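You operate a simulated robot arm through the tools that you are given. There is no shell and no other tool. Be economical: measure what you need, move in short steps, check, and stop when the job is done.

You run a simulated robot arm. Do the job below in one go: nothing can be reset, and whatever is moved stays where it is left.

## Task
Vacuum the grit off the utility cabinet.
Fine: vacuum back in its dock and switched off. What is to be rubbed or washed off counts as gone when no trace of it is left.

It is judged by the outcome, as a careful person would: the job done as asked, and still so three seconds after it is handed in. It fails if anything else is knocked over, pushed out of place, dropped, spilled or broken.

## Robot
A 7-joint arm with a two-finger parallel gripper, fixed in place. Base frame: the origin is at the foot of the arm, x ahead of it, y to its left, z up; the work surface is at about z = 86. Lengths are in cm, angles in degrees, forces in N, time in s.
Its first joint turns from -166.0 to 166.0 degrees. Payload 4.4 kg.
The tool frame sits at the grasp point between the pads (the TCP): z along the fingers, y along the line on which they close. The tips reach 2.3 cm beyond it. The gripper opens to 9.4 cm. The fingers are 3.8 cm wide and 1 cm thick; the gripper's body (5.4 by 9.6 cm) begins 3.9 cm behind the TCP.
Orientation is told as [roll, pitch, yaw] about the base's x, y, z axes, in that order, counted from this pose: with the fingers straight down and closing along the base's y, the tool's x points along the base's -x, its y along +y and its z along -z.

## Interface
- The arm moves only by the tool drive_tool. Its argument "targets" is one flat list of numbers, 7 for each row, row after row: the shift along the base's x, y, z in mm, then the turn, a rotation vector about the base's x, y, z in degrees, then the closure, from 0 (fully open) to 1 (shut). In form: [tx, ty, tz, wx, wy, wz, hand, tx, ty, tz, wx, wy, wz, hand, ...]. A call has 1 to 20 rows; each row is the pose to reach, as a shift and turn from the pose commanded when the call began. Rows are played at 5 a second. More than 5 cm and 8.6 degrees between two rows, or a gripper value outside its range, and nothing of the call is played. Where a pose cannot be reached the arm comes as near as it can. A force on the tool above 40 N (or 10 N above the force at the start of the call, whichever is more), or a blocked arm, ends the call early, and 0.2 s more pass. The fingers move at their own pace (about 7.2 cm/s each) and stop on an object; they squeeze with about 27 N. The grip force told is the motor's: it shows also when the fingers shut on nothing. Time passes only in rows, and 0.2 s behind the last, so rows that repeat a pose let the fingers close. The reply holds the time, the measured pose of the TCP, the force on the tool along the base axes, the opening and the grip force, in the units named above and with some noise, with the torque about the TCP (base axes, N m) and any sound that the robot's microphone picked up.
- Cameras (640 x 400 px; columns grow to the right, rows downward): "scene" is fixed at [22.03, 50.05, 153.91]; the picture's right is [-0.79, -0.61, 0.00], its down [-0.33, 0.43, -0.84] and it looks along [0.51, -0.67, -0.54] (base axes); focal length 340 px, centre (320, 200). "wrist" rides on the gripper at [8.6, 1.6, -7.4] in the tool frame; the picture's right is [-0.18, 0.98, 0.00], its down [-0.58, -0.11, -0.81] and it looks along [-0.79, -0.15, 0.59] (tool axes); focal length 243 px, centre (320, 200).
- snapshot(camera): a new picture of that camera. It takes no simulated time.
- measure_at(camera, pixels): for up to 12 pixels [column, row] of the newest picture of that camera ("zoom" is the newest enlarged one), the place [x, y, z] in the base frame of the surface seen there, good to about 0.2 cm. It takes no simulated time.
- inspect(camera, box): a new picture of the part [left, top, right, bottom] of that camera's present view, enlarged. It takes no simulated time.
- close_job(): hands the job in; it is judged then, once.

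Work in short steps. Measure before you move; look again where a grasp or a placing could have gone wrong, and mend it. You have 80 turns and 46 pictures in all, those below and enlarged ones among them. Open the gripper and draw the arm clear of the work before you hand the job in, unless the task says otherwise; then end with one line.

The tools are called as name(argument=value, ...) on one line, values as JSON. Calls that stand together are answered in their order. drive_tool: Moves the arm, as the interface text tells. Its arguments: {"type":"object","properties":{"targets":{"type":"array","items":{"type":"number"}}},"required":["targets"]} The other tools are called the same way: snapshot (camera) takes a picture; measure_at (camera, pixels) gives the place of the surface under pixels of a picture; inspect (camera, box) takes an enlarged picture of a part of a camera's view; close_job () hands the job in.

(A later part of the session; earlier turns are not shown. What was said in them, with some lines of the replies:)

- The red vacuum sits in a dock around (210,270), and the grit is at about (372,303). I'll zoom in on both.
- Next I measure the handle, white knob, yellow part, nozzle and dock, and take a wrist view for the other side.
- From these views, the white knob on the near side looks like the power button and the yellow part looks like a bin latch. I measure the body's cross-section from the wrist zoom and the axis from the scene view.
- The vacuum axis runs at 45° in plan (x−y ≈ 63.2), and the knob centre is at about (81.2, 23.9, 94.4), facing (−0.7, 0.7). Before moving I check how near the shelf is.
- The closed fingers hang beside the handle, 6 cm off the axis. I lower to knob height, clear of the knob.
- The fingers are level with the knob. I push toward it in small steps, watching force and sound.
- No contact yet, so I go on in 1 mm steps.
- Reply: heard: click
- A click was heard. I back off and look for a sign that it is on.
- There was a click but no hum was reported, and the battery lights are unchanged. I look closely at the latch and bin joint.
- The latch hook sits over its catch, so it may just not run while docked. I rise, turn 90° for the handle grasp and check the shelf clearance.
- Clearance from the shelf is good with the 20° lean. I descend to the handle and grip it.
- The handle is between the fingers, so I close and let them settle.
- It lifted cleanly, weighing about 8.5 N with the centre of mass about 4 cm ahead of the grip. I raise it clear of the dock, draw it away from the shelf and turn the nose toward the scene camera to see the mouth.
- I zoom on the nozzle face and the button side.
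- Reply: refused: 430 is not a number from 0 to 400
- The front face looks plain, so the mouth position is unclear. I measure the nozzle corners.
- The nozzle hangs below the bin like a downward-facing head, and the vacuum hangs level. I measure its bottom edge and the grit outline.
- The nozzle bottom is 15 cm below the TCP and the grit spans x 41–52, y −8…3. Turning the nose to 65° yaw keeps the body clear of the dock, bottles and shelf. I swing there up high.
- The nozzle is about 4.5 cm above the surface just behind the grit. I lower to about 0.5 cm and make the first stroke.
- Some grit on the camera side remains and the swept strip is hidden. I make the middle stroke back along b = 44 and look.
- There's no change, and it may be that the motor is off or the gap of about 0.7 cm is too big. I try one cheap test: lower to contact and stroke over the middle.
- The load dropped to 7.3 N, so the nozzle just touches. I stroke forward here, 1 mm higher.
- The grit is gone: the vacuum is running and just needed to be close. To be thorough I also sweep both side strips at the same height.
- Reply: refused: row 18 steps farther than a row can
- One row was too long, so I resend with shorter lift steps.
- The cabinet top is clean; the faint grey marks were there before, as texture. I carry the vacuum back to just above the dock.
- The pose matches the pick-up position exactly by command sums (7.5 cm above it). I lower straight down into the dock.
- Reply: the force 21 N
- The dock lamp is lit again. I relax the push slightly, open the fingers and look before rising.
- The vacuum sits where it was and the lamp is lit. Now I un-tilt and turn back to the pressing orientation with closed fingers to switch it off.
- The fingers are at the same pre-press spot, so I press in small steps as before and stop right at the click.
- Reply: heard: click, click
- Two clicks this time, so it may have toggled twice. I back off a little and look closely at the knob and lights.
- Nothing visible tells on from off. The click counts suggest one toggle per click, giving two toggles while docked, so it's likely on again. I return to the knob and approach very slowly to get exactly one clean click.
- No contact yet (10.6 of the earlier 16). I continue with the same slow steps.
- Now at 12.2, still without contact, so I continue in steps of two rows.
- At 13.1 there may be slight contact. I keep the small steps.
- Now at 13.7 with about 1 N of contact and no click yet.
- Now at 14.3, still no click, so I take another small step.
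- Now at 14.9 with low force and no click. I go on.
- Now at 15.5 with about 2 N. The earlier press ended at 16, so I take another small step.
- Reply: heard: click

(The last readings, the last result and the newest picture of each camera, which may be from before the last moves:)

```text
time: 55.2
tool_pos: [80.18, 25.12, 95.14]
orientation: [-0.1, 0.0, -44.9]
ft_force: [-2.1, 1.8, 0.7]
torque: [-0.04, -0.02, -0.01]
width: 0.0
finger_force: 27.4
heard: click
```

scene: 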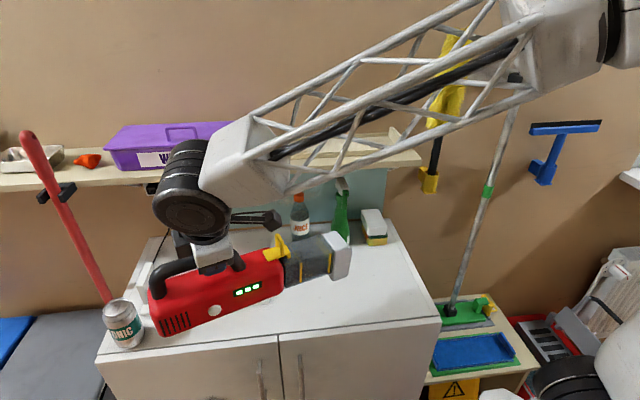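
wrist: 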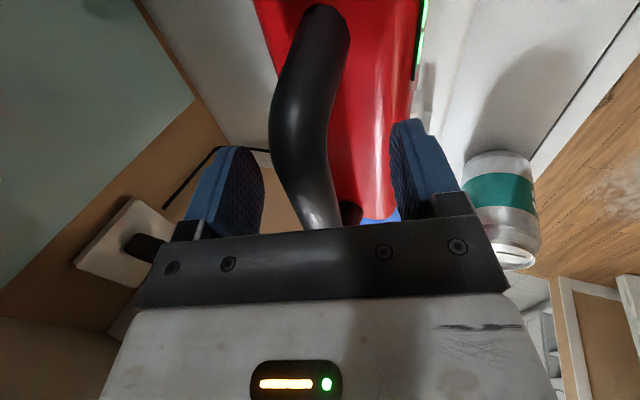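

Exactly one click. I retreat straight away and listen for any further click.

drive_tool(targets=[-4, 4, 0, 0, 0, 0, 1, -16, 16, 0, 0, 0, 0, 1, -16, 16, 40, 0, 0, 0, 1, -16, 16, 80, 0, 0, 0, 1, -16, 16, 120, 0, 0, 0, 1])

inspect(camera="scene", box=[140, 220, 268, 300])

```text
time: 56.4
tool_pos: [78.47, 26.8, 106.78]
orientation: [-0.1, 0.1, -45.0]
ft_force: [-0.2, -0.2, -0.6]
torque: [-0.03, 0.05, -0.04]
width: 0.01
finger_force: 26.7
```

```text
5.00 times, centred on (204, 260) of scene
```

zoom: 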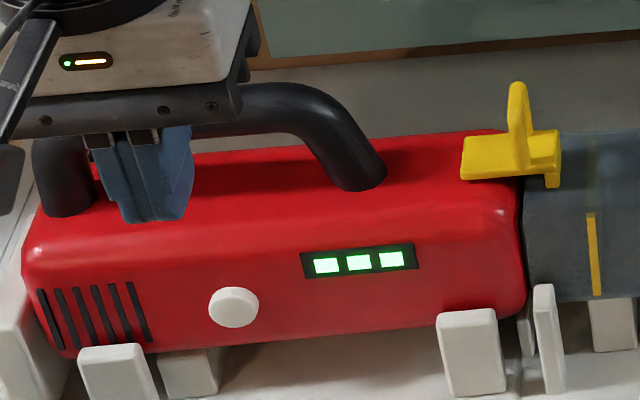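

Exactly one clean click and none on release, so four toggles in all, an even count, means off. I open the gripper, draw the arm clear and take a final look.

drive_tool(targets=[-10, 10, 40, 0, 0, 0, 0.5, -30, 20, 80, 0, 0, 0, 0, -60, 30, 115, 0, 0, 0, 0, -100, 30, 140, 0, 0, 0, 0, -140, 30, 160, 0, 0, 0, 0, -180, 30, 180, 0, 0, 0, 0, -180, 30, 180, 0, 0, 0, 0])

snapshot(camera="scene")

inspect(camera="scene", box=[240, 230, 450, 350])

```text
time: 58.0
tool_pos: [60.3, 29.63, 125.17]
orientation: [0.1, 0.0, -44.9]
ft_force: [0.0, -0.8, 0.4]
torque: [0.0, 0.01, 0.02]
width: 9.41
finger_force: 0.0
```

```text
11 pictures are left
```

scene: 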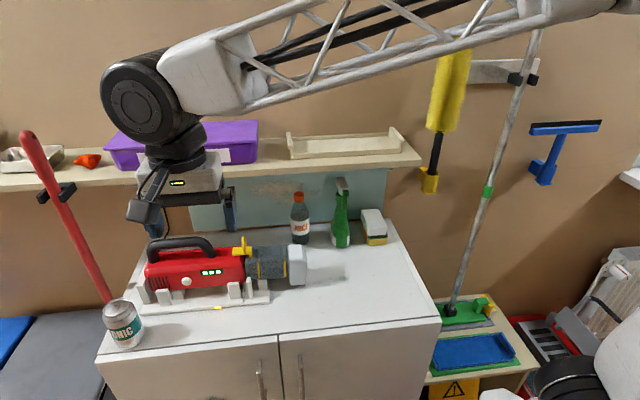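

```text
3.05 times, centred on (345, 290) of scene
```

zoom: 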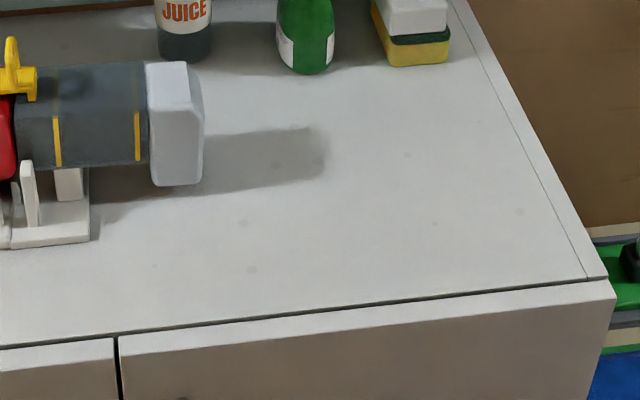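

The cabinet is clean, the vacuum is docked with its lamp lit, nothing else has moved and the arm is clear. I hand the job in.

close_job()

```text
The job is handed in.
```

The grit is gone from the cabinet and the vacuum is back in its dock. I believe it is switched off, but only from counting button clicks (four, an even number), since no light or motor sound showed its state.
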